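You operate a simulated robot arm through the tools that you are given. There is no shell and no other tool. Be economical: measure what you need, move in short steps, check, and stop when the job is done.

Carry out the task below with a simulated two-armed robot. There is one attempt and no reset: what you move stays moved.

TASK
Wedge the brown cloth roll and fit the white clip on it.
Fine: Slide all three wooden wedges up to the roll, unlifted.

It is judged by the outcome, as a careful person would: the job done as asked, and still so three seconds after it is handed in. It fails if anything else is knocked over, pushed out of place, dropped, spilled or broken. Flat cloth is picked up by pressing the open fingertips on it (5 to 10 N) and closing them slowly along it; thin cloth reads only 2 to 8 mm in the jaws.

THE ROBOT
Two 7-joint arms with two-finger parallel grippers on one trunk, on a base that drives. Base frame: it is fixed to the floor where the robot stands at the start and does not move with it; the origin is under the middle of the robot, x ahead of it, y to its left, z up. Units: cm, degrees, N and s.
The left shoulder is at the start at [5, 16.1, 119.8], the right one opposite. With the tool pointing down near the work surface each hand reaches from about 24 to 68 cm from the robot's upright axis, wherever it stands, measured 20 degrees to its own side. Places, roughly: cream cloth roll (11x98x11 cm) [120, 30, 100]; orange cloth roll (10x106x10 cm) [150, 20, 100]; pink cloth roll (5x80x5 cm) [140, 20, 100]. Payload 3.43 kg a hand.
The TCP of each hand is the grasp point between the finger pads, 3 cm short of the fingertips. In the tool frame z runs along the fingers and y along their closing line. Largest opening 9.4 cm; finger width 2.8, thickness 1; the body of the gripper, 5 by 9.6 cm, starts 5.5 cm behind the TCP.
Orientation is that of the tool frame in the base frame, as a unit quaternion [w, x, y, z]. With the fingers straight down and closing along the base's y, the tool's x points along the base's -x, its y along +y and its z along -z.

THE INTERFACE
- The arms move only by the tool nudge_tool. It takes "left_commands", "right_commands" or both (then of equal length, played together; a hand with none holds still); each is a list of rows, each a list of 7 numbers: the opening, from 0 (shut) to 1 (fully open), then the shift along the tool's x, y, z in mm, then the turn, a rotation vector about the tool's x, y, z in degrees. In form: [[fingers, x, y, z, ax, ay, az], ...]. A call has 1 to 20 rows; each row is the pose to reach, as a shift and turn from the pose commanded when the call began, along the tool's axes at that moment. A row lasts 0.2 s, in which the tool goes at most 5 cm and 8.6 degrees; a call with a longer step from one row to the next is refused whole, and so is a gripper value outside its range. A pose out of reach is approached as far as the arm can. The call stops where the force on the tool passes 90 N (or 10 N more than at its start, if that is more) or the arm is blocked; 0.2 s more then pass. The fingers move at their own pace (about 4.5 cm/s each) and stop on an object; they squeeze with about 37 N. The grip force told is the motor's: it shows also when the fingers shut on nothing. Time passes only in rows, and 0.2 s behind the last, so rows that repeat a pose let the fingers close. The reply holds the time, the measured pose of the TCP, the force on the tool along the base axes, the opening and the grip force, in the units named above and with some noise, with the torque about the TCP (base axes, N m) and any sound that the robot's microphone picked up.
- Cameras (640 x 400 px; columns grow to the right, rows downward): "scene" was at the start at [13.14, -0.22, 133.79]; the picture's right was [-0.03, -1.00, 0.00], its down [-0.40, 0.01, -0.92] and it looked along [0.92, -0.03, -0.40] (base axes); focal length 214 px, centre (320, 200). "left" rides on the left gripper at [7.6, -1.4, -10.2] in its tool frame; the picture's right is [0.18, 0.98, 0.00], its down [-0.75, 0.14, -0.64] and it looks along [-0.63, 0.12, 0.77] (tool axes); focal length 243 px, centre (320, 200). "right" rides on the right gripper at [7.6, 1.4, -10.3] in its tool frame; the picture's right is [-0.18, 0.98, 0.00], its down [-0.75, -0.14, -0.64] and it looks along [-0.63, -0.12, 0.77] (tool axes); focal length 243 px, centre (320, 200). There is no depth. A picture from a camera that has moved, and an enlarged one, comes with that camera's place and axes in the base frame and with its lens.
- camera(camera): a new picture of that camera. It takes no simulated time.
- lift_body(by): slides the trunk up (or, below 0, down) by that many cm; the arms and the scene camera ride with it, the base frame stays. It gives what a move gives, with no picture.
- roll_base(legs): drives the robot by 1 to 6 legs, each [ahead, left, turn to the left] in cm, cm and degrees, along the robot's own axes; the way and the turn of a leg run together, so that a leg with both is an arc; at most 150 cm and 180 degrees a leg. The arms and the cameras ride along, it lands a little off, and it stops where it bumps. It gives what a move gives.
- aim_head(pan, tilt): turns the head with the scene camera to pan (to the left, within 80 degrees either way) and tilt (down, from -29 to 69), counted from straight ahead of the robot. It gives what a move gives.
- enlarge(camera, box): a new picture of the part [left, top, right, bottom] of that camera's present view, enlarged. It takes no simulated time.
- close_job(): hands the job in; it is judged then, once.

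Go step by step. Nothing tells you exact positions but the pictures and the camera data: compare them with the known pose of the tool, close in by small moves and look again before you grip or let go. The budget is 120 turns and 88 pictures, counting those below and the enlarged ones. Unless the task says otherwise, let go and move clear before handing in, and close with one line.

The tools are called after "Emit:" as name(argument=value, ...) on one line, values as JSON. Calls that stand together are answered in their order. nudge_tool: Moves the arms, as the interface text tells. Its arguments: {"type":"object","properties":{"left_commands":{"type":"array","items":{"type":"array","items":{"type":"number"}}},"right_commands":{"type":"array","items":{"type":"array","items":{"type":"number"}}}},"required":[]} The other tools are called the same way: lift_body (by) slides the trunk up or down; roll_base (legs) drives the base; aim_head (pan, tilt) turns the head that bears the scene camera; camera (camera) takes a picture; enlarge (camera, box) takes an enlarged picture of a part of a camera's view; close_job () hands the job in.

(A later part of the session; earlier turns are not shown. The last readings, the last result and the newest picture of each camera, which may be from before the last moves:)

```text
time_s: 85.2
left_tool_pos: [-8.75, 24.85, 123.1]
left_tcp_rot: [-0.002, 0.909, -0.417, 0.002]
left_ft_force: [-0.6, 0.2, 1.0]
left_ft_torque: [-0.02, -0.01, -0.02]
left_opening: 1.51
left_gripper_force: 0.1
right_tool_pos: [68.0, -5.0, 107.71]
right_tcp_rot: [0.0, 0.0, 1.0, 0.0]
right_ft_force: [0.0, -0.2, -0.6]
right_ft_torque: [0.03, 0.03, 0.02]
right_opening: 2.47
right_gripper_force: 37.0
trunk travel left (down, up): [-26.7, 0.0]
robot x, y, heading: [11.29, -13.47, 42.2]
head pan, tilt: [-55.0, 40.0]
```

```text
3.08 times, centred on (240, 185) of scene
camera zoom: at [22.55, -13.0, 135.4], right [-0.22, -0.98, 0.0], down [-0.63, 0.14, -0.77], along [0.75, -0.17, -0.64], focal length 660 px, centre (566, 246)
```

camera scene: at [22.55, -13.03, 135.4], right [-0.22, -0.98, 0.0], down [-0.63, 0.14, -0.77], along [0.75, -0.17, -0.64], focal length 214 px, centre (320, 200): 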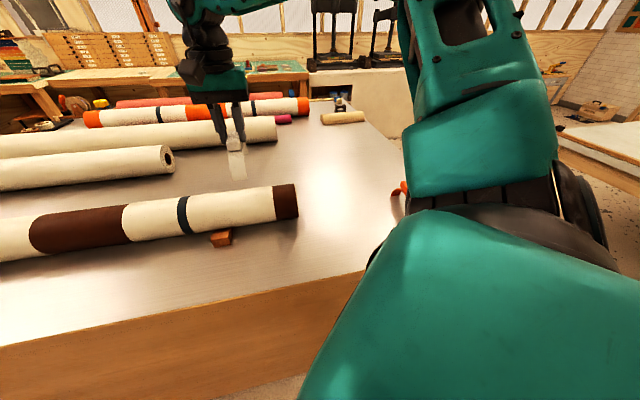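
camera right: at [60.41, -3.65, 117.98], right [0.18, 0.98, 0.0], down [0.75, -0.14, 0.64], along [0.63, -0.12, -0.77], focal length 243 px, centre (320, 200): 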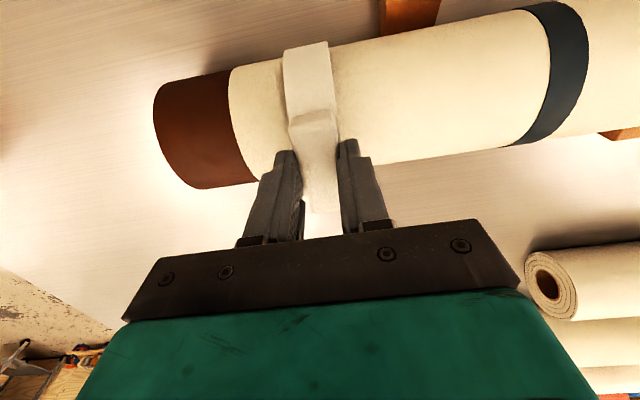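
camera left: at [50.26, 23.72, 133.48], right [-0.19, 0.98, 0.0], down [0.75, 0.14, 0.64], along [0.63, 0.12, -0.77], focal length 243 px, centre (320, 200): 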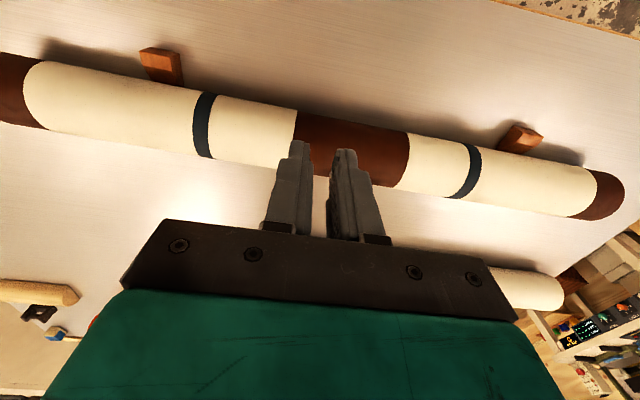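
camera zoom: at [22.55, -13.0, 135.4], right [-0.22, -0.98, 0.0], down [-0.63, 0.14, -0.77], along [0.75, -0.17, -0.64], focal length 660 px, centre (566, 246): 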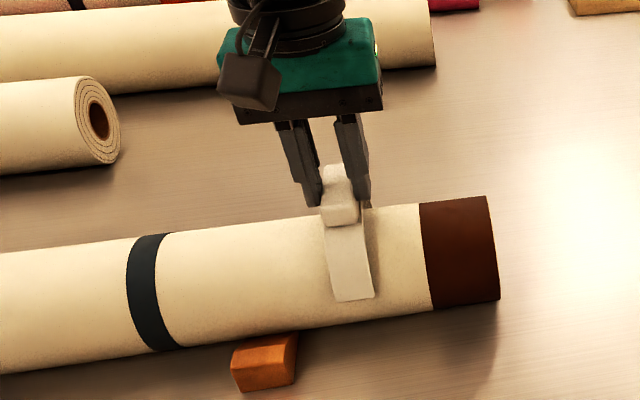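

No resistance yet, so I'll keep lowering in small steps.

Emit:
nudge_tool(right_commands=[[0, 0, 0, 4, 0, 0, 0], [0, 0, 0, 8, 0, 0, 0], [0, 0, 0, 8, 0, 0, 0]])

Emit:
nudge_tool(right_commands=[[0, 0, 0, 4, 0, 0, 0], [0, 0, 0, 4, 0, 0, 0]])

Emit:
nudge_tool(right_commands=[[0, 0, 0, 4, 0, 0, 0], [0, 0, 0, 4, 0, 0, 0]])

```text
time_s: 86.0
left_tool_pos: [-8.67, 24.77, 122.96]
left_tcp_rot: [-0.001, 0.908, -0.418, 0.001]
left_ft_force: [0.3, -1.1, 0.1]
left_ft_torque: [-0.03, -0.03, 0.01]
left_opening: 1.52
left_gripper_force: 0.0
right_tool_pos: [68.04, -5.2, 106.96]
right_tcp_rot: [0.001, 0.0, 1.0, -0.001]
right_ft_force: [-0.3, 0.2, -0.3]
right_ft_torque: [0.03, -0.01, 0.0]
right_opening: 2.49
right_gripper_force: 37.1
trunk travel left (down, up): [-26.7, 0.0]
robot x, y, heading: [11.51, -14.14, 42.4]
head pan, tilt: [-55.0, 40.0]
```

```text
time_s: 86.6
left_tool_pos: [-8.66, 24.81, 123.11]
left_tcp_rot: [-0.001, 0.909, -0.417, 0.002]
left_ft_force: [-0.4, 0.3, 0.1]
left_ft_torque: [-0.04, 0.02, -0.02]
left_opening: 1.52
left_gripper_force: 0.0
right_tool_pos: [67.94, -4.99, 106.52]
right_tcp_rot: [0.001, 0.0, 1.0, 0.0]
right_ft_force: [-0.4, 0.0, -0.5]
right_ft_torque: [0.01, 0.0, -0.06]
right_opening: 2.45
right_gripper_force: 37.0
trunk travel left (down, up): [-26.7, 0.0]
robot x, y, heading: [11.51, -13.81, 42.4]
head pan, tilt: [-55.0, 40.0]
```

```text
time_s: 87.2
left_tool_pos: [-8.72, 24.81, 123.16]
left_tcp_rot: [-0.001, 0.909, -0.417, 0.002]
left_ft_force: [0.1, -1.0, 0.2]
left_ft_torque: [-0.03, -0.02, 0.01]
left_opening: 1.51
left_gripper_force: 0.1
right_tool_pos: [68.03, -5.0, 106.25]
right_tcp_rot: [0.001, 0.0, 1.0, 0.001]
right_ft_force: [-0.1, 0.3, -0.1]
right_ft_torque: [0.02, 0.0, 0.0]
right_opening: 2.48
right_gripper_force: 37.3
trunk travel left (down, up): [-26.7, 0.0]
robot x, y, heading: [11.55, -14.17, 42.2]
head pan, tilt: [-55.0, 40.0]
```

Emit:
nudge_tool(right_commands=[[0, 0, 0, 4, 0, 0, 0], [0, 0, 0, 4, 0, 0, 0]])

Emit:
nudge_tool(right_commands=[[0, 0, 0, 4, 0, 0, 0], [0, 0, 0, 4, 0, 0, 0]])

Emit:
enlarge(camera="scene", box=[210, 140, 290, 220])

Emit:
enlarge(camera="right", box=[200, 20, 420, 220])

```text
time_s: 87.8
left_tool_pos: [-8.86, 24.71, 123.11]
left_tcp_rot: [-0.002, 0.909, -0.417, 0.003]
left_ft_force: [0.0, 0.0, -0.4]
left_ft_torque: [0.04, 0.01, -0.01]
left_opening: 1.5
left_gripper_force: 0.0
right_tool_pos: [67.89, -4.9, 106.1]
right_tcp_rot: [0.003, 0.001, 1.0, 0.001]
right_ft_force: [-2.6, -2.0, 16.4]
right_ft_torque: [-0.16, 0.57, 0.02]
right_opening: 2.46
right_gripper_force: 37.0
trunk travel left (down, up): [-26.7, 0.0]
robot x, y, heading: [11.49, -13.38, 42.5]
head pan, tilt: [-55.0, 40.0]
```

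```text
time_s: 88.4
left_tool_pos: [-8.94, 24.66, 123.03]
left_tcp_rot: [-0.001, 0.909, -0.417, 0.003]
left_ft_force: [0.4, 1.3, -0.3]
left_ft_torque: [0.02, -0.02, 0.0]
left_opening: 1.49
left_gripper_force: 0.1
right_tool_pos: [67.78, -4.99, 105.81]
right_tcp_rot: [0.004, 0.0, 1.0, 0.002]
right_ft_force: [-0.1, -1.6, 32.0]
right_ft_torque: [-0.15, 0.33, 0.02]
right_opening: 2.48
right_gripper_force: 37.1
trunk travel left (down, up): [-26.7, 0.0]
robot x, y, heading: [11.5, -13.91, 42.1]
head pan, tilt: [-55.0, 40.0]
```

```text
5.00 times, centred on (250, 180) of scene
camera zoom: at [22.22, -13.08, 135.46], right [-0.22, -0.98, 0.0], down [-0.62, 0.14, -0.77], along [0.75, -0.17, -0.64], focal length 1072 px, centre (670, 300)
```

zoom: 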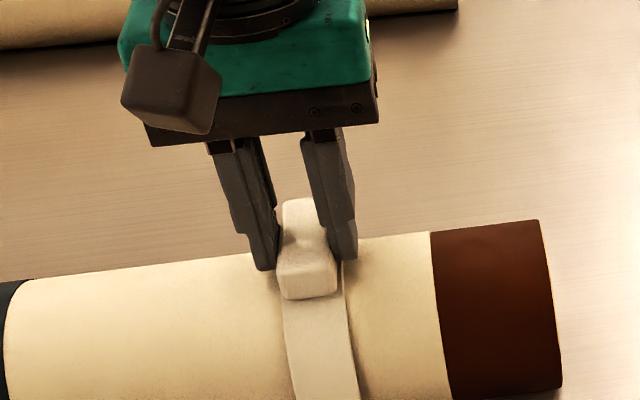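

```text
2.00 times, centred on (310, 120) of right
camera zoom: at [60.17, -3.61, 116.01], right [0.18, 0.98, 0.01], down [0.75, -0.14, 0.65], along [0.64, -0.11, -0.76], focal length 485 px, centre (340, 360)
```

zoom: 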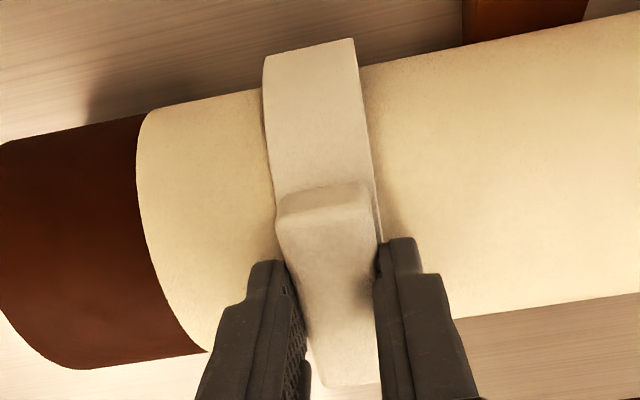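

The clip met resistance at TCP z≈106.2, about where its crown should meet the roll top. I'll press a little further to check whether it snaps or is seated.

Emit:
nudge_tool(right_commands=[[0, 0, 0, 3, 0, 0, 0], [0, 0, 0, 6, 0, 0, 0], [0, 0, 0, 6, 0, 0, 0]])

Emit:
enlarge(camera="right", box=[200, 20, 420, 220])

```text
time_s: 89.2
left_tool_pos: [-9.36, 24.56, 123.09]
left_tcp_rot: [-0.002, 0.909, -0.418, 0.003]
left_ft_force: [-0.2, 0.0, 0.2]
left_ft_torque: [0.01, 0.0, 0.03]
left_opening: 1.5
left_gripper_force: 0.2
right_tool_pos: [67.75, -4.9, 105.71]
right_tcp_rot: [0.008, 0.0, 1.0, 0.006]
right_ft_force: [-0.9, -8.2, 53.3]
right_ft_torque: [-0.54, 0.2, -0.01]
right_opening: 2.48
right_gripper_force: 36.8
trunk travel left (down, up): [-26.7, 0.0]
robot x, y, heading: [11.27, -13.86, 42.2]
head pan, tilt: [-55.0, 40.0]
```

```text
2.00 times, centred on (310, 120) of right
camera zoom: at [60.05, -3.65, 115.77], right [0.18, 0.98, 0.01], down [0.74, -0.15, 0.65], along [0.64, -0.11, -0.76], focal length 485 px, centre (340, 360)
```

zoom: 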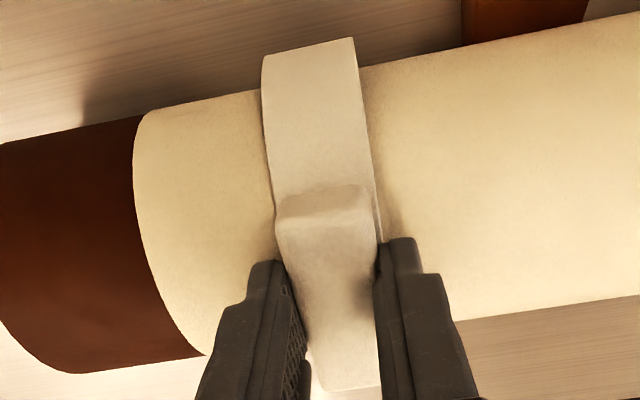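

It's stiff at 53 N with no further travel, so it's likely seated. I'll ease the pressure, open gently and lift to look.

Emit:
nudge_tool(right_commands=[[0, 0, 0, -6, 0, 0, 0], [0, 0, 0, -11, 0, 0, 0], [0, 0, 0, -11, 0, 0, 0]])

Emit:
nudge_tool(right_commands=[[0.3, 0, 0, 0, 0, 0, 0], [0.45, 0, 0, 0, 0, 0, 0], [0.45, 0, 0, 0, 0, 0, 0], [0.45, 0, 0, -20, 0, 0, 0], [0.45, 0, 0, -60, 0, 0, 0], [0.45, 0, 0, -100, 0, 0, 0], [0.45, 0, 0, -100, 0, 0, 0]])

Emit:
enlarge(camera="right", box=[200, 0, 420, 140])

Emit:
enlarge(camera="scene", box=[190, 160, 310, 250])

```text
time_s: 90.0
left_tool_pos: [-8.83, 24.79, 122.92]
left_tcp_rot: [-0.001, 0.909, -0.417, 0.002]
left_ft_force: [0.3, -0.1, 0.2]
left_ft_torque: [0.02, 0.0, -0.01]
left_opening: 1.5
left_gripper_force: 0.1
right_tool_pos: [67.96, -5.09, 105.66]
right_tcp_rot: [-0.001, 0.0, 1.0, -0.002]
right_ft_force: [-2.0, 0.7, 1.8]
right_ft_torque: [0.09, 0.02, 0.02]
right_opening: 2.48
right_gripper_force: 36.9
trunk travel left (down, up): [-26.7, 0.0]
robot x, y, heading: [11.15, -13.97, 42.4]
head pan, tilt: [-55.0, 40.0]
```

```text
time_s: 91.6
left_tool_pos: [-8.67, 24.63, 123.16]
left_tcp_rot: [-0.001, 0.909, -0.417, 0.001]
left_ft_force: [0.4, 0.1, -0.7]
left_ft_torque: [0.01, -0.03, 0.02]
left_opening: 1.53
left_gripper_force: 0.1
right_tool_pos: [67.8, -5.15, 116.18]
right_tcp_rot: [0.001, 0.0, 1.0, 0.0]
right_ft_force: [0.1, 0.3, -0.3]
right_ft_torque: [-0.02, -0.01, -0.01]
right_opening: 4.22
right_gripper_force: 0.0
trunk travel left (down, up): [-26.7, 0.0]
robot x, y, heading: [10.67, -13.4, 42.3]
head pan, tilt: [-55.0, 40.0]
```

```text
2.86 times, centred on (310, 70) of right
camera zoom: at [60.28, -3.72, 126.39], right [0.18, 0.98, 0.0], down [0.75, -0.14, 0.64], along [0.63, -0.12, -0.77], focal length 693 px, centre (349, 571)
```

zoom: 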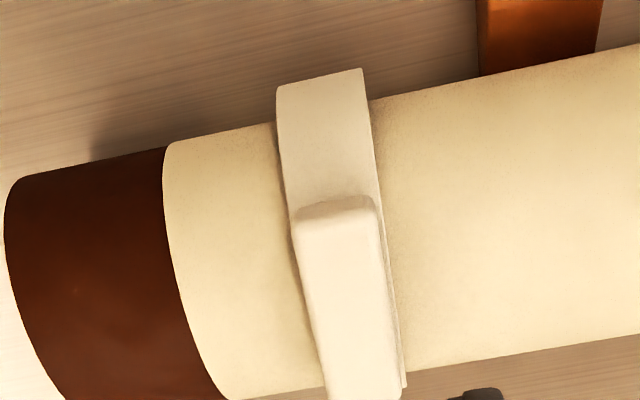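

```text
4.44 times, centred on (250, 205) of scene
camera zoom: at [22.58, -13.0, 135.4], right [-0.22, -0.98, 0.0], down [-0.63, 0.14, -0.77], along [0.75, -0.17, -0.64], focal length 953 px, centre (631, 178)
```

zoom: 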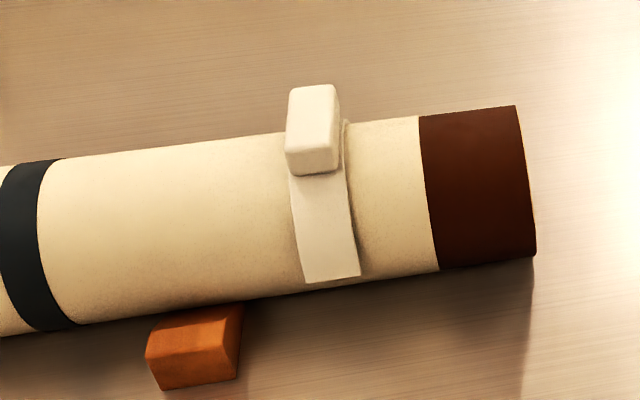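

The clip sits centred on the roll. I'll drive back clear with the hand high and check the result from the side.

Emit:
roll_base(legs=[[-25, 0, 0], [0, -35, 0]])

Emit:
aim_head(pan=-5, tilt=25)

Emit:
camera(camera="scene")

```text
time_s: 96.6
left_tool_pos: [-4.42, -17.41, 123.05]
left_tcp_rot: [-0.002, 0.908, -0.42, 0.001]
left_ft_force: [0.3, -0.1, -0.5]
left_ft_torque: [-0.01, -0.02, -0.01]
left_opening: 1.5
left_gripper_force: 0.1
right_tool_pos: [71.94, -47.42, 116.08]
right_tcp_rot: [0.0, 0.003, 1.0, 0.0]
right_ft_force: [-0.7, 0.0, 0.4]
right_ft_torque: [-0.03, 0.0, 0.0]
right_opening: 4.24
right_gripper_force: 0.0
trunk travel left (down, up): [-26.7, 0.0]
robot x, y, heading: [15.68, -56.14, 41.9]
head pan, tilt: [-55.0, 40.0]
stopped in leg 2: the robot was blocked; the commanded pose is now the measured one
```

```text
time_s: 97.8
left_tool_pos: [-4.41, -17.26, 122.95]
left_tcp_rot: [-0.001, 0.908, -0.42, 0.002]
left_ft_force: [-0.4, 0.4, 0.6]
left_ft_torque: [0.0, 0.0, 0.02]
left_opening: 1.51
left_gripper_force: 0.1
right_tool_pos: [71.97, -47.42, 116.1]
right_tcp_rot: [0.0, 0.002, 1.0, 0.0]
right_ft_force: [0.0, 0.0, 0.3]
right_ft_torque: [0.0, -0.03, 0.01]
right_opening: 4.2
right_gripper_force: 0.1
trunk travel left (down, up): [-26.7, 0.0]
robot x, y, heading: [15.41, -56.05, 42.1]
head pan, tilt: [-5.0, 25.0]
```

```text
19 pictures are left
camera scene: at [25.75, -47.7, 137.73], right [0.6, -0.8, 0.0], down [-0.34, -0.25, -0.91], along [0.72, 0.54, -0.42], focal length 214 px, centre (320, 200)
```

scene: 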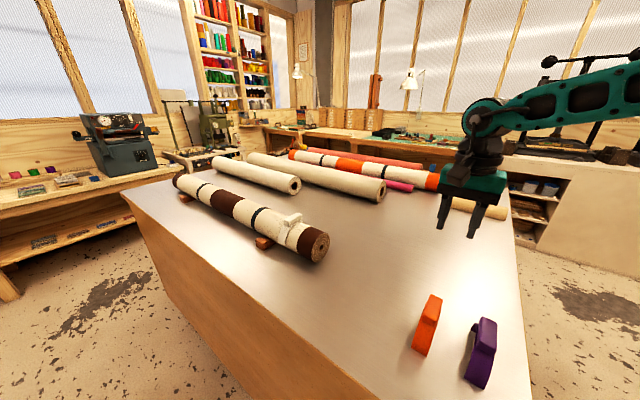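

Emit:
enlarge(camera="scene", box=[230, 190, 350, 280])

Emit:
enlarge(camera="scene", box=[160, 160, 280, 260])

```text
4.44 times, centred on (290, 235) of scene
camera zoom: at [25.75, -47.7, 137.73], right [0.6, -0.8, 0.0], down [-0.34, -0.25, -0.91], along [0.72, 0.54, -0.42], focal length 953 px, centre (453, 44)
```

zoom: 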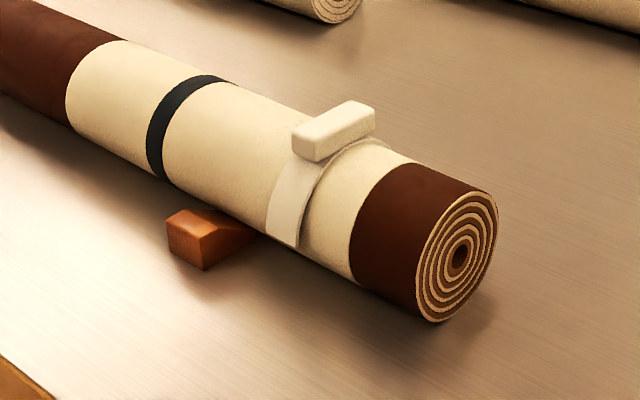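

```text
4.00 times, centred on (220, 210) of scene
camera zoom: at [25.75, -47.7, 137.73], right [0.6, -0.8, 0.0], down [-0.34, -0.25, -0.91], along [0.72, 0.54, -0.42], focal length 858 px, centre (720, 160)
```

zoom: 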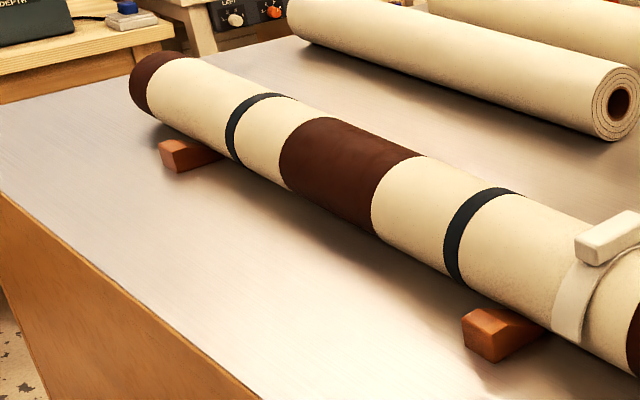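

The clip hugs the roll. The roll seems to have nudged the front wedges back about 1 cm when the back wedge was pulled in, so I'll go back and re-push the two front wedges gently until each registers contact.

Emit:
roll_base(legs=[[-14.9, 13.4, 0], [0, 0, -42], [0, 89, 0], [12, 0, 0]])

Emit:
aim_head(pan=0, tilt=40)

Emit:
camera(camera="scene")

```text
time_s: 110.0
left_tool_pos: [17.72, 73.76, 123.07]
left_tcp_rot: [0.001, -0.702, 0.712, -0.002]
left_ft_force: [-0.8, -0.9, -0.1]
left_ft_torque: [0.02, 0.04, 0.01]
left_opening: 1.51
left_gripper_force: 0.1
right_tool_pos: [55.28, 0.44, 116.1]
right_tcp_rot: [0.001, 0.357, 0.934, 0.0]
right_ft_force: [-1.1, -1.0, -0.3]
right_ft_torque: [0.02, 0.01, -0.02]
right_opening: 4.24
right_gripper_force: 0.1
trunk travel left (down, up): [-26.7, 0.0]
robot x, y, heading: [7.13, 31.61, 0.9]
head pan, tilt: [-5.0, 25.0]
```

```text
time_s: 110.8
left_tool_pos: [17.62, 73.75, 123.02]
left_tcp_rot: [0.001, -0.701, 0.713, -0.002]
left_ft_force: [0.7, -0.5, -0.3]
left_ft_torque: [0.01, 0.01, 0.03]
left_opening: 1.48
left_gripper_force: 0.0
right_tool_pos: [55.14, 0.48, 116.2]
right_tcp_rot: [0.0, 0.356, 0.935, 0.0]
right_ft_force: [0.2, 0.5, -0.4]
right_ft_torque: [-0.02, 0.02, -0.02]
right_opening: 4.22
right_gripper_force: 0.0
trunk travel left (down, up): [-26.7, 0.0]
robot x, y, heading: [7.09, 31.68, 0.7]
head pan, tilt: [0.0, 40.0]
```

```text
16 pictures are left
camera scene: at [19.42, 31.67, 135.41], right [0.01, -1.0, 0.0], down [-0.64, -0.01, -0.77], along [0.77, 0.01, -0.64], focal length 214 px, centre (320, 200)
```

scene: 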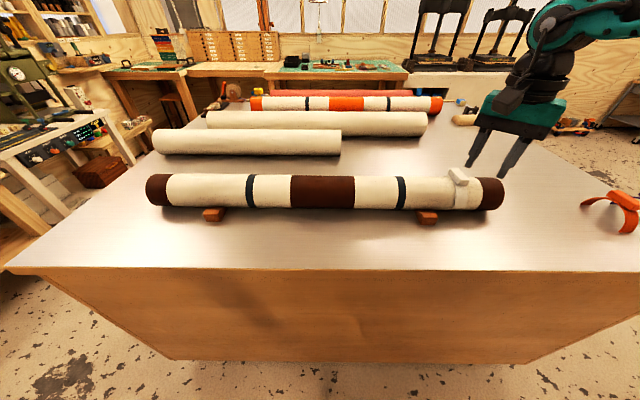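

Emit:
enlarge(camera="scene", box=[180, 185, 244, 235])

Emit:
enlarge(camera="scene", box=[400, 185, 464, 235])

```text
8.00 times, centred on (212, 210) of scene
camera zoom: at [19.42, 31.67, 135.41], right [0.01, -1.0, 0.0], down [-0.64, -0.01, -0.77], along [0.77, 0.01, -0.64], focal length 1716 px, centre (1184, 120)
```

zoom: 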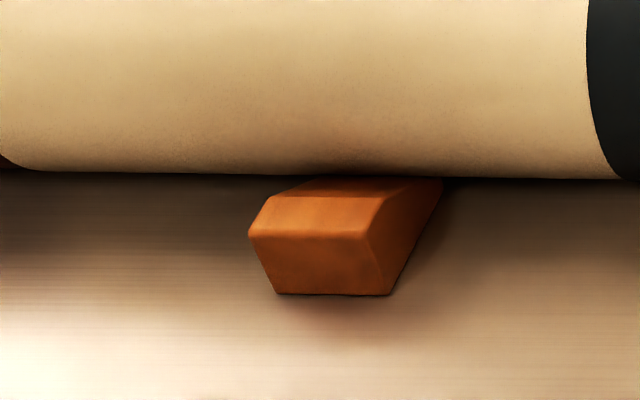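

```text
8.00 times, centred on (432, 210) of scene
camera zoom: at [19.42, 31.67, 135.41], right [0.01, -1.0, 0.0], down [-0.64, -0.01, -0.77], along [0.77, 0.01, -0.64], focal length 1716 px, centre (-576, 120)
```

zoom: 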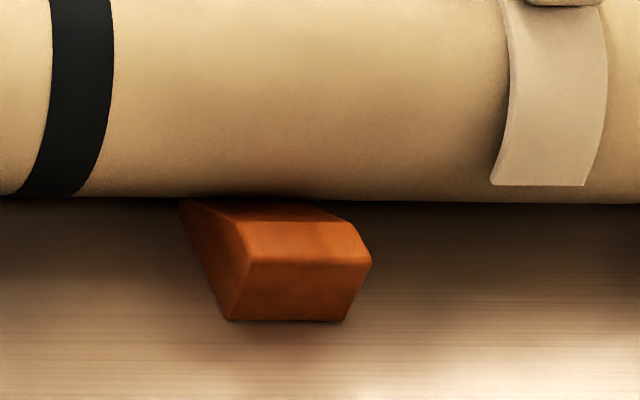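

Measured: left wedge face at x≈60.6, right at 59.9, both with tips under the roll. I'll bring both hands behind them again, still high.

Emit:
nudge_tool(left_commands=[[0.16, 11, -33, 0, 0, 0, 8.1], [0.16, 21, -67, 0, 0, 0, 16.2], [0.16, 32, -100, 0, 0, 0, 24.3], [0.16, 43, -133, 0, 0, 0, 32.4], [0.16, 54, -166, 0, 0, 0, 40.5], [0.16, 64, -200, 0, 0, 0, 48.6], [0.16, 75, -233, 0, 0, 0, 56.7], [0.16, 86, -266, 0, 0, 0, 64.8], [0.16, 97, -300, 0, 0, 0, 72.9], [0.16, 107, -333, 0, 0, 0, 81], [0.16, 118, -366, 0, 0, 0, 89], [0.16, 118, -366, 0, 0, 0, 89]], right_commands=[[0.16, 3, 1, -10, 0, 0, -4], [0.16, 6, 2, -20, 0, 0, -8], [0.16, 9, 3, -30, 0, 0, -12], [0.16, 12, 4, -40, 0, 0, -16], [0.16, 15, 5, -40, 0, 0, -20], [0.16, 18, 6, -40, 0, 0, -24], [0.16, 21, 7, -40, 0, 0, -28], [0.16, 24, 8, -40, 0, 0, -32], [0.16, 27, 9, -40, 0, 0, -36], [0.16, 31, 10, -40, 0, 0, -41.7], [0.16, 31, 10, -40, 0, 0, -41.7], [0.16, 31, 10, -40, 0, 0, -41.7]])

```text
time_s: 113.4
left_tool_pos: [54.07, 61.39, 123.18]
left_tcp_rot: [0.002, 0.001, 1.0, -0.002]
left_ft_force: [-0.8, -0.8, -0.3]
left_ft_torque: [-0.03, -0.05, 0.01]
left_opening: 1.51
left_gripper_force: 0.0
right_tool_pos: [53.27, 3.31, 120.17]
right_tcp_rot: [0.001, -0.001, 1.0, -0.001]
right_ft_force: [0.5, 0.0, 0.2]
right_ft_torque: [-0.01, -0.01, -0.01]
right_opening: 1.5
right_gripper_force: 0.0
trunk travel left (down, up): [-26.7, 0.0]
robot x, y, heading: [7.01, 31.6, 0.7]
head pan, tilt: [0.0, 40.0]
```

Both are squared up. I'll lower and advance to just short of the wedges.

Emit:
nudge_tool(left_commands=[[0.16, 0, 0, 45, 0, 0, 0], [0.16, 0, 0, 90, 0, 0, 0], [0.16, 0, 0, 135, 0, 0, 0], [0.16, 0, 0, 180, 0, 0, 0], [0.16, 0, 0, 225, 0, 0, 0], [0.16, 0, 0, 260, 0, 0, 0], [0.16, -15, 0, 260, 0, 0, 0], [0.16, -30, 0, 260, 0, 0, 0], [0.16, -42, 0, 260, 0, 0, 0], [0.16, -42, 0, 260, 0, 0, 0]], right_commands=[[0.16, 0, 0, 45, 0, 0, 0], [0.16, 0, 0, 90, 0, 0, 0], [0.16, 0, 0, 135, 0, 0, 0], [0.16, 0, 0, 175, 0, 0, 0], [0.16, 0, 0, 210, 0, 0, 0], [0.16, 0, 0, 230, 0, 0, 0], [0.16, -15, 0, 230, 0, 0, 0], [0.16, -30, 0, 230, 0, 0, 0], [0.16, -42, 0, 230, 0, 0, 0], [0.16, -42, 0, 230, 0, 0, 0]])

Emit:
nudge_tool(left_commands=[[0.16, -3, 0, 0, 0, 0, 0], [0.16, -5, 0, 0, 0, 0, 0], [0.16, -5, 0, 0, 0, 0, 0]], right_commands=[[0.16, -3, 0, 0, 0, 0, 0], [0.16, -5, 0, 0, 0, 0, 0], [0.16, -5, 0, 0, 0, 0, 0]])

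Emit:
nudge_tool(left_commands=[[0.16, -2, 0, 0, 0, 0, 0], [0.16, -3, 0, 0, 0, 0, 0], [0.16, -3, 0, 0, 0, 0, 0]], right_commands=[[0.16, -2, 0, 0, 0, 0, 0], [0.16, -3, 0, 0, 0, 0, 0], [0.16, -3, 0, 0, 0, 0, 0]])

```text
time_s: 115.6
left_tool_pos: [58.42, 61.27, 97.16]
left_tcp_rot: [0.002, 0.0, 1.0, 0.0]
left_ft_force: [-0.2, 0.1, -0.4]
left_ft_torque: [-0.01, -0.01, 0.0]
left_opening: 1.51
left_gripper_force: 0.1
right_tool_pos: [57.86, 3.27, 97.33]
right_tcp_rot: [0.001, 0.0, 1.0, 0.0]
right_ft_force: [0.0, -0.4, 0.5]
right_ft_torque: [-0.01, 0.0, 0.0]
right_opening: 1.52
right_gripper_force: 0.1
trunk travel left (down, up): [-26.7, 0.0]
robot x, y, heading: [6.93, 31.36, 0.7]
head pan, tilt: [0.0, 40.0]
```

```text
time_s: 116.4
left_tool_pos: [58.84, 61.27, 97.28]
left_tcp_rot: [0.003, -0.001, 1.0, -0.002]
left_ft_force: [-0.7, -0.3, 0.4]
left_ft_torque: [0.03, -0.03, 0.03]
left_opening: 1.52
left_gripper_force: 0.1
right_tool_pos: [58.27, 3.11, 97.15]
right_tcp_rot: [0.001, 0.0, 1.0, 0.0]
right_ft_force: [0.5, -0.3, 0.0]
right_ft_torque: [0.05, 0.05, 0.02]
right_opening: 1.51
right_gripper_force: 0.0
trunk travel left (down, up): [-26.7, 0.0]
robot x, y, heading: [6.94, 31.46, 0.5]
head pan, tilt: [0.0, 40.0]
```

```text
time_s: 117.2
left_tool_pos: [58.88, 61.4, 97.34]
left_tcp_rot: [0.001, -0.001, 1.0, -0.001]
left_ft_force: [-0.3, 0.1, 0.9]
left_ft_torque: [-0.03, -0.01, 0.01]
left_opening: 1.51
left_gripper_force: 0.0
right_tool_pos: [58.56, 3.32, 97.17]
right_tcp_rot: [0.0, 0.0, 1.0, -0.001]
right_ft_force: [-0.6, 0.0, 0.1]
right_ft_torque: [-0.02, 0.0, 0.01]
right_opening: 1.5
right_gripper_force: 0.1
trunk travel left (down, up): [-26.7, 0.0]
robot x, y, heading: [7.35, 31.24, 0.5]
head pan, tilt: [0.0, 40.0]
```

Still no contact force, so I'll keep going in 2 mm steps.

Emit:
nudge_tool(left_commands=[[0.16, -2, 0, 0, 0, 0, 0], [0.16, -2, 0, 0, 0, 0, 0]], right_commands=[[0.16, -2, 0, 0, 0, 0, 0], [0.16, -2, 0, 0, 0, 0, 0]])

Emit:
nudge_tool(left_commands=[[0.16, -2, 0, 0, 0, 0, 0], [0.16, -2, 0, 0, 0, 0, 0]], right_commands=[[0.16, -2, 0, 0, 0, 0, 0], [0.16, -2, 0, 0, 0, 0, 0]])

Emit:
enlarge(camera="scene", box=[180, 185, 244, 235])

Emit:
enlarge(camera="scene", box=[400, 185, 464, 235])

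```text
time_s: 117.8
left_tool_pos: [58.82, 61.33, 97.27]
left_tcp_rot: [0.002, 0.0, 1.0, -0.002]
left_ft_force: [0.8, 0.2, 0.0]
left_ft_torque: [-0.03, 0.0, -0.02]
left_opening: 1.5
left_gripper_force: 0.1
left hand out of reach, approached as far as the arm can: row 1, 2
right_tool_pos: [58.68, 3.32, 97.14]
right_tcp_rot: [0.0, 0.0, 1.0, -0.001]
right_ft_force: [-6.1, 0.3, -0.2]
right_ft_torque: [0.04, 0.13, -0.06]
right_opening: 1.49
right_gripper_force: 0.2
trunk travel left (down, up): [-26.7, 0.0]
robot x, y, heading: [7.07, 31.0, 0.4]
head pan, tilt: [0.0, 40.0]
```

```text
time_s: 118.4
left_tool_pos: [58.95, 61.41, 97.49]
left_tcp_rot: [0.003, -0.001, 1.0, -0.001]
left_ft_force: [-0.7, -0.8, 0.2]
left_ft_torque: [-0.01, 0.0, 0.02]
left_opening: 1.5
left_gripper_force: 0.0
right_tool_pos: [58.84, 3.28, 97.19]
right_tcp_rot: [0.001, -0.001, 1.0, -0.001]
right_ft_force: [-8.0, 0.4, 0.5]
right_ft_torque: [0.01, 0.2, -0.01]
right_opening: 1.49
right_gripper_force: 0.1
trunk travel left (down, up): [-26.7, 0.0]
robot x, y, heading: [6.88, 31.38, 0.9]
head pan, tilt: [0.0, 40.0]
```

```text
8.00 times, centred on (212, 210) of scene
camera zoom: at [19.34, 31.67, 135.41], right [0.01, -1.0, 0.0], down [-0.64, -0.01, -0.77], along [0.77, 0.01, -0.64], focal length 1716 px, centre (1184, 120)
```

zoom: 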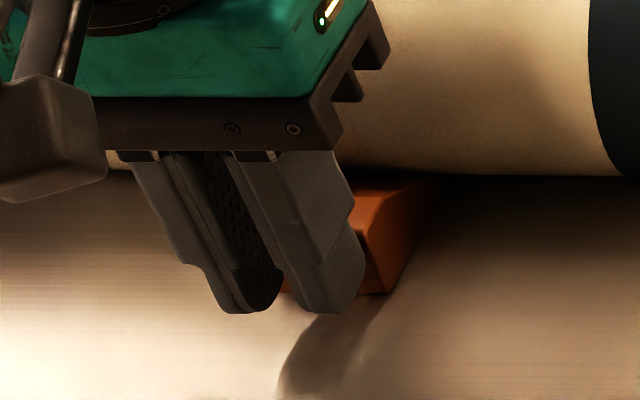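

```text
8.00 times, centred on (432, 210) of scene
camera zoom: at [19.34, 31.67, 135.41], right [0.01, -1.0, 0.0], down [-0.64, -0.01, -0.77], along [0.77, 0.01, -0.64], focal length 1716 px, centre (-576, 120)
```

zoom: 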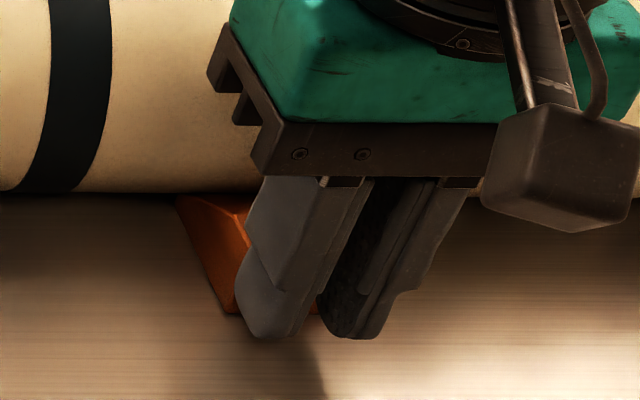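

The right wedge pushes back at 6–8 N, so it is in contact. The left hand is at its reach limit, so I'll retract both hands, creep the base 5 cm forward, and finish the left.

Emit:
nudge_tool(left_commands=[[0.16, 30, 0, 0, 0, 0, 0], [0.16, 70, 0, 0, 0, 0, 0], [0.16, 70, 0, -20, 0, 0, 0]], right_commands=[[0.16, 30, 0, 0, 0, 0, 0], [0.16, 70, 0, 0, 0, 0, 0], [0.16, 70, 0, -20, 0, 0, 0]])

Emit:
roll_base(legs=[[5, 0, 0]])

```text
time_s: 119.2
left_tool_pos: [52.13, 61.33, 99.45]
left_tcp_rot: [0.001, -0.001, 1.0, -0.001]
left_ft_force: [0.3, -0.1, 0.5]
left_ft_torque: [0.05, -0.01, -0.01]
left_opening: 1.51
left_gripper_force: 0.0
right_tool_pos: [51.9, 3.36, 99.04]
right_tcp_rot: [0.001, 0.0, 1.0, -0.001]
right_ft_force: [0.5, -0.7, 0.3]
right_ft_torque: [-0.02, -0.02, 0.03]
right_opening: 1.52
right_gripper_force: 0.1
trunk travel left (down, up): [-26.7, 0.0]
robot x, y, heading: [7.2, 31.4, 0.5]
head pan, tilt: [0.0, 40.0]
```

```text
time_s: 120.1
left_tool_pos: [56.95, 61.45, 99.46]
left_tcp_rot: [0.002, -0.001, 1.0, -0.001]
left_ft_force: [0.2, 0.1, -1.0]
left_ft_torque: [0.04, -0.01, 0.02]
left_opening: 1.51
left_gripper_force: 0.2
right_tool_pos: [56.86, 3.42, 98.99]
right_tcp_rot: [0.001, 0.0, 1.0, -0.001]
right_ft_force: [0.3, -1.1, -0.2]
right_ft_torque: [-0.02, -0.01, -0.01]
right_opening: 1.53
right_gripper_force: 0.1
trunk travel left (down, up): [-26.7, 0.0]
robot x, y, heading: [11.85, 31.63, 0.6]
head pan, tilt: [0.0, 40.0]
```

Emit:
nudge_tool(left_commands=[[0.16, 0, 0, 20, 0, 0, 0], [0.16, -10, 0, 20, 0, 0, 0], [0.16, -20, 0, 20, 0, 0, 0], [0.16, -20, 0, 20, 0, 0, 0]])

Emit:
nudge_tool(left_commands=[[0.16, -2, 0, 0, 0, 0, 0], [0.16, -2, 0, 0, 0, 0, 0]])

Emit:
nudge_tool(left_commands=[[0.16, -2, 0, 0, 0, 0, 0], [0.16, -2, 0, 0, 0, 0, 0]])

```text
time_s: 121.1
left_tool_pos: [59.0, 61.56, 97.53]
left_tcp_rot: [0.001, -0.001, 1.0, -0.001]
left_ft_force: [0.0, -0.3, 1.1]
left_ft_torque: [0.01, 0.0, -0.01]
left_opening: 1.54
left_gripper_force: 0.1
right_tool_pos: [56.82, 3.43, 99.05]
right_tcp_rot: [0.001, 0.0, 1.0, -0.001]
right_ft_force: [0.3, -0.1, -0.1]
right_ft_torque: [-0.03, 0.01, -0.02]
right_opening: 1.5
right_gripper_force: 0.1
trunk travel left (down, up): [-26.7, 0.0]
robot x, y, heading: [11.76, 31.24, 0.4]
head pan, tilt: [0.0, 40.0]
```

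```text
time_s: 121.7
left_tool_pos: [59.21, 61.48, 97.27]
left_tcp_rot: [0.002, -0.001, 1.0, -0.001]
left_ft_force: [-0.6, 0.4, 0.3]
left_ft_torque: [-0.01, -0.05, -0.01]
left_opening: 1.5
left_gripper_force: 0.1
right_tool_pos: [56.73, 3.47, 99.14]
right_tcp_rot: [0.0, -0.001, 1.0, -0.001]
right_ft_force: [-0.7, 0.2, -0.3]
right_ft_torque: [0.0, 0.0, 0.02]
right_opening: 1.5
right_gripper_force: 0.1
trunk travel left (down, up): [-26.7, 0.0]
robot x, y, heading: [11.88, 31.7, 0.5]
head pan, tilt: [0.0, 40.0]
```

```text
time_s: 122.3
left_tool_pos: [59.24, 61.41, 97.48]
left_tcp_rot: [0.001, 0.0, 1.0, -0.001]
left_ft_force: [-3.9, -0.6, -0.2]
left_ft_torque: [-0.03, 0.13, 0.0]
left_opening: 1.49
left_gripper_force: 0.0
right_tool_pos: [56.7, 3.38, 99.2]
right_tcp_rot: [0.001, -0.001, 1.0, -0.001]
right_ft_force: [0.1, -0.2, 0.1]
right_ft_torque: [0.0, 0.02, -0.02]
right_opening: 1.52
right_gripper_force: 0.1
trunk travel left (down, up): [-26.7, 0.0]
robot x, y, heading: [11.61, 31.51, 0.8]
head pan, tilt: [0.0, 40.0]
```

Emit:
nudge_tool(left_commands=[[0.16, -2, 0, 0, 0, 0, 0], [0.16, -2, 0, 0, 0, 0, 0]])

Emit:
nudge_tool(left_commands=[[0.16, -2, 0, 0, 0, 0, 0], [0.16, -2, 0, 0, 0, 0, 0]])

```text
time_s: 122.9
left_tool_pos: [59.41, 61.42, 97.46]
left_tcp_rot: [0.001, -0.002, 1.0, -0.001]
left_ft_force: [-7.7, 0.1, 0.8]
left_ft_torque: [0.09, 0.22, 0.01]
left_opening: 1.5
left_gripper_force: 0.0
right_tool_pos: [56.75, 3.39, 99.04]
right_tcp_rot: [0.001, 0.0, 1.0, -0.001]
right_ft_force: [1.0, 0.1, -0.4]
right_ft_torque: [-0.01, -0.04, -0.01]
right_opening: 1.52
right_gripper_force: 0.0
trunk travel left (down, up): [-26.7, 0.0]
robot x, y, heading: [11.71, 31.52, 0.6]
head pan, tilt: [0.0, 40.0]
```

```text
time_s: 123.5
left_tool_pos: [59.71, 61.41, 97.57]
left_tcp_rot: [0.002, -0.001, 1.0, -0.002]
left_ft_force: [-6.0, 1.2, -0.1]
left_ft_torque: [0.07, 0.17, 0.04]
left_opening: 1.5
left_gripper_force: 0.2
right_tool_pos: [56.8, 3.46, 99.01]
right_tcp_rot: [0.001, -0.001, 1.0, -0.001]
right_ft_force: [0.4, 0.3, -0.6]
right_ft_torque: [0.04, -0.02, 0.01]
right_opening: 1.51
right_gripper_force: 0.1
trunk travel left (down, up): [-26.7, 0.0]
robot x, y, heading: [12.26, 31.52, 0.6]
head pan, tilt: [0.0, 40.0]
```

Left wedge now also reads 6–8 N of contact. I'll back both hands off, lift, and use the left camera to check the back wedge.

Emit:
nudge_tool(left_commands=[[0.16, 20, 0, 0, 0, 0, 0], [0.16, 50, 0, 0, 0, 0, 0], [0.16, 60, 0, -45, 0, 0, 0], [0.16, 60, 0, -90, 0, 0, 0], [0.16, 60, -20, -135, 0, 0, 0], [0.16, 50, -60, -160, 0, 0, 0], [0.16, 20, -100, -180, 0, 0, 0], [0.16, -20, -130, -190, 0, 0, 0], [0.16, -55, -160, -200, 0, 0, 0], [0.16, -75, -190, -210, 0, 0, 0], [0.16, -75, -230, -210, 0, 0, 0], [0.16, -75, -270, -210, 0, 0, 0], [0.16, -75, -270, -210, 0, 0, 0]], right_commands=[[0.16, 20, 0, 0, 0, 0, 0], [0.16, 50, 0, 0, 0, 0, 0], [0.16, 60, 0, -45, 0, 0, 0], [0.16, 60, 0, -90, 0, 0, 0], [0.16, 60, 0, -135, 0, 0, 0], [0.16, 60, 0, -180, 0, 0, 0], [0.16, 60, 0, -220, 0, 0, 0], [0.16, 60, 0, -250, 0, 0, 0], [0.16, 60, 0, -250, 0, 0, 0], [0.16, 60, 0, -250, 0, 0, 0], [0.16, 60, 0, -250, 0, 0, 0], [0.16, 60, 0, -250, 0, 0, 0], [0.16, 60, 0, -250, 0, 0, 0]])

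Emit:
camera(camera="left")

Emit:
camera(camera="scene")

```text
refused: row 7 steps farther than a row can; nothing moved
```

```text
11 pictures are left
camera left: at [52.1, 60.11, 107.78], right [-0.19, 0.98, 0.0], down [0.75, 0.14, 0.64], along [0.63, 0.12, -0.76], focal length 243 px, centre (320, 200)
```

left: 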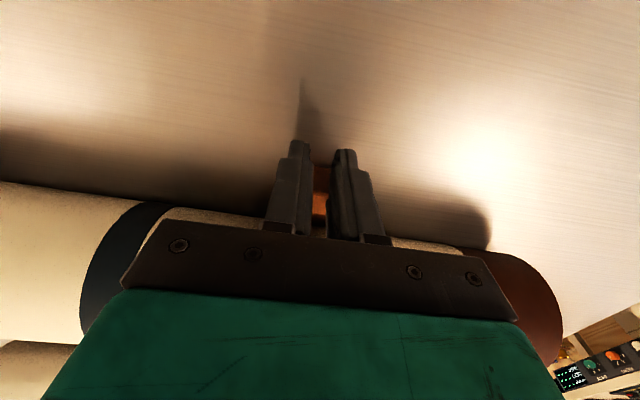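

```text
10 pictures are left
camera scene: at [24.23, 31.73, 135.41], right [0.01, -1.0, 0.0], down [-0.64, -0.01, -0.77], along [0.77, 0.01, -0.64], focal length 214 px, centre (320, 200)
```

scene: 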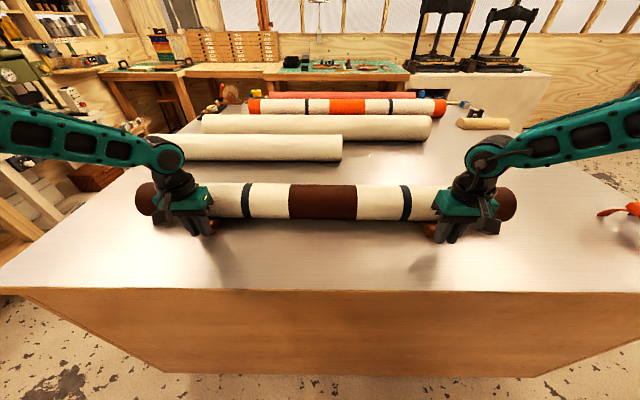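

A step was too long; resending with smaller lateral steps.

Emit:
nudge_tool(left_commands=[[0.16, 20, 0, 0, 0, 0, 0], [0.16, 50, 0, 0, 0, 0, 0], [0.16, 60, 0, -45, 0, 0, 0], [0.16, 60, 0, -90, 0, 0, 0], [0.16, 60, 0, -135, 0, 0, 0], [0.16, 60, -20, -175, 0, 0, 0], [0.16, 35, -50, -200, 0, 0, 0], [0.16, 10, -85, -210, 0, 0, 0], [0.16, -15, -120, -210, 0, 0, 0], [0.16, -40, -155, -210, 0, 0, 0], [0.16, -50, -195, -210, 0, 0, 0], [0.16, -50, -235, -210, 0, 0, 0], [0.16, -50, -270, -210, 0, 0, 0], [0.16, -50, -270, -210, 0, 0, 0]], right_commands=[[0.16, 20, 0, 0, 0, 0, 0], [0.16, 50, 0, 0, 0, 0, 0], [0.16, 60, 0, -45, 0, 0, 0], [0.16, 60, 0, -90, 0, 0, 0], [0.16, 60, 0, -135, 0, 0, 0], [0.16, 60, 0, -180, 0, 0, 0], [0.16, 60, 0, -220, 0, 0, 0], [0.16, 60, 0, -250, 0, 0, 0], [0.16, 60, 0, -250, 0, 0, 0], [0.16, 60, 0, -250, 0, 0, 0], [0.16, 60, 0, -250, 0, 0, 0], [0.16, 60, 0, -250, 0, 0, 0], [0.16, 60, 0, -250, 0, 0, 0], [0.16, 60, 0, -250, 0, 0, 0]])

```text
time_s: 126.5
left_tool_pos: [57.86, 45.33, 117.33]
left_tcp_rot: [0.001, -0.001, 1.0, -0.002]
left_ft_force: [-0.7, 0.2, -0.1]
left_ft_torque: [-0.02, -0.01, -0.01]
left_opening: 1.5
left_gripper_force: 0.0
left hand out of reach, approached as far as the arm can: row 10, 11, 12, 13, 14
right_tool_pos: [50.9, 3.25, 124.11]
right_tcp_rot: [0.001, 0.0, 1.0, -0.001]
right_ft_force: [0.5, 0.6, 0.7]
right_ft_torque: [-0.01, -0.04, 0.0]
right_opening: 1.52
right_gripper_force: 0.1
trunk travel left (down, up): [-26.7, 0.0]
robot x, y, heading: [11.99, 31.18, 0.6]
head pan, tilt: [0.0, 40.0]
```

Emit:
camera(camera="left")

```text
9 pictures are left
camera left: at [50.19, 43.95, 127.62], right [-0.19, 0.98, 0.0], down [0.75, 0.14, 0.64], along [0.63, 0.12, -0.76], focal length 243 px, centre (320, 200)
```

left: 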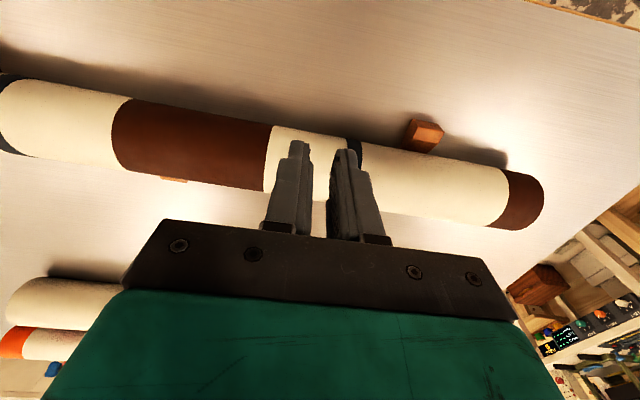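

Emit:
enlarge(camera="left", box=[120, 130, 240, 205])

```text
5.33 times, centred on (180, 168) of left
camera zoom: at [50.19, 43.95, 127.62], right [-0.19, 0.98, 0.0], down [0.75, 0.14, 0.64], along [0.63, 0.12, -0.76], focal length 1294 px, centre (1067, 373)
```

zoom: 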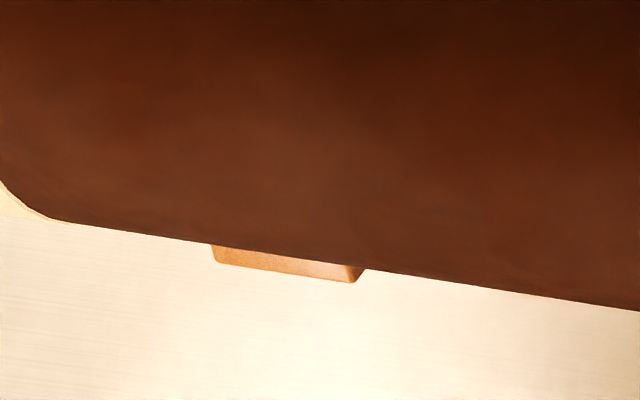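

Back wedge face is at x≈76.7 and the roll axis ≈68.3, so there may be a few mm of slack at the back. I'll push both front wedges together about 5 mm more, then check whether the back wedge moves, which would show contact on both sides.

Emit:
nudge_tool(left_commands=[[0.16, 20, 35, 0, 0, 0, 0], [0.16, 35, 75, 0, 0, 0, 0], [0.16, 35, 115, 0, 0, 0, 0], [0.16, 35, 150, 10, 0, 0, 0], [0.16, 35, 161, 50, 0, 0, 0], [0.16, 35, 161, 90, 0, 0, 0], [0.16, 35, 161, 130, 0, 0, 0], [0.16, 35, 161, 170, 0, 0, 0], [0.16, 35, 161, 199, 0, 0, 0], [0.16, 20, 161, 199, 0, 0, 0], [0.16, 5, 161, 199, 0, 0, 0], [0.16, -10, 161, 199, 0, 0, 0], [0.16, -18, 161, 199, 0, 0, 0], [0.16, -20, 161, 199, 0, 0, 0], [0.16, -22, 161, 199, 0, 0, 0], [0.16, -24, 161, 199, 0, 0, 0], [0.16, -24, 161, 199, 0, 0, 0]], right_commands=[[0.16, 0, 0, 40, 0, 0, 0], [0.16, 0, 0, 80, 0, 0, 0], [0.16, 0, 0, 120, 0, 0, 0], [0.16, 0, 0, 160, 0, 0, 0], [0.16, 0, 0, 200, 0, 0, 0], [0.16, 0, 0, 240, 0, 0, 0], [0.16, 0, 0, 268, 0, 0, 0], [0.16, -15, 0, 268, 0, 0, 0], [0.16, -30, 0, 268, 0, 0, 0], [0.16, -45, 0, 268, 0, 0, 0], [0.16, -60, 0, 268, 0, 0, 0], [0.16, -72, 0, 268, 0, 0, 0], [0.16, -79, 0, 268, 0, 0, 0], [0.16, -81, 0, 268, 0, 0, 0], [0.16, -83, 0, 268, 0, 0, 0], [0.16, -85, 0, 268, 0, 0, 0], [0.16, -85, 0, 268, 0, 0, 0]])

```text
time_s: 130.1
left_tool_pos: [60.2, 61.1, 97.61]
left_tcp_rot: [0.002, -0.001, 1.0, 0.0]
left_ft_force: [-7.5, 0.3, 0.1]
left_ft_torque: [0.1, 0.22, -0.01]
left_opening: 1.55
left_gripper_force: 0.4
right_tool_pos: [59.34, 3.4, 97.34]
right_tcp_rot: [0.0, 0.0, 1.0, -0.001]
right_ft_force: [-1.9, -0.1, -0.1]
right_ft_torque: [-0.02, 0.05, -0.04]
right_opening: 1.54
right_gripper_force: 0.3
trunk travel left (down, up): [-26.7, 0.0]
robot x, y, heading: [12.19, 32.03, 0.5]
head pan, tilt: [0.0, 40.0]
```

Contact force is present. I'll move the left hand back to the viewing spot while the right one holds, and look at the back wedge again.

Emit:
nudge_tool(left_commands=[[0.16, 25, 0, 0, 0, 0, 0], [0.16, 55, 0, 0, 0, 0, 0], [0.16, 59, 0, -45, 0, 0, 0], [0.16, 59, 0, -90, 0, 0, 0], [0.16, 59, 0, -135, 0, 0, 0], [0.16, 59, 0, -175, 0, 0, 0], [0.16, 59, -30, -199, 0, 0, 0], [0.16, 59, -75, -199, 0, 0, 0], [0.16, 45, -120, -199, 0, 0, 0], [0.16, 24, -158, -199, 0, 0, 0], [0.16, 24, -158, -199, 0, 0, 0]])

Emit:
enlarge(camera="left", box=[120, 130, 240, 205])

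```text
time_s: 132.5
left_tool_pos: [57.79, 45.49, 117.66]
left_tcp_rot: [0.002, -0.002, 1.0, 0.0]
left_ft_force: [0.9, -0.6, -0.9]
left_ft_torque: [0.01, -0.01, -0.04]
left_opening: 1.49
left_gripper_force: 0.1
right_tool_pos: [59.35, 3.41, 97.36]
right_tcp_rot: [0.002, 0.0, 1.0, -0.002]
right_ft_force: [-3.3, -0.3, 1.2]
right_ft_torque: [0.0, 0.1, -0.06]
right_opening: 1.51
right_gripper_force: 0.1
trunk travel left (down, up): [-26.7, 0.0]
robot x, y, heading: [12.08, 31.39, 0.6]
head pan, tilt: [0.0, 40.0]
```

```text
5.33 times, centred on (180, 168) of left
camera zoom: at [50.28, 44.19, 127.95], right [-0.19, 0.98, 0.0], down [0.75, 0.15, 0.64], along [0.63, 0.12, -0.76], focal length 1294 px, centre (1067, 373)
```

zoom: 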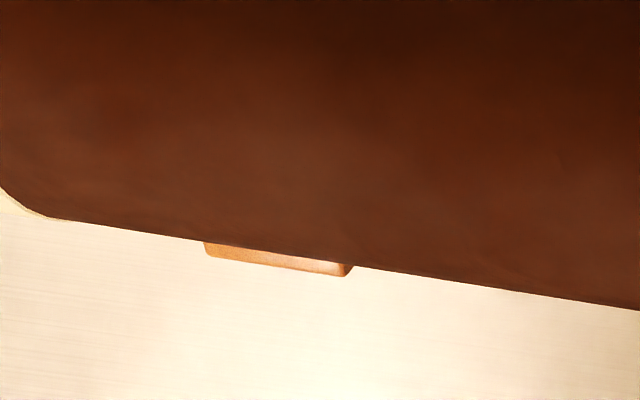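

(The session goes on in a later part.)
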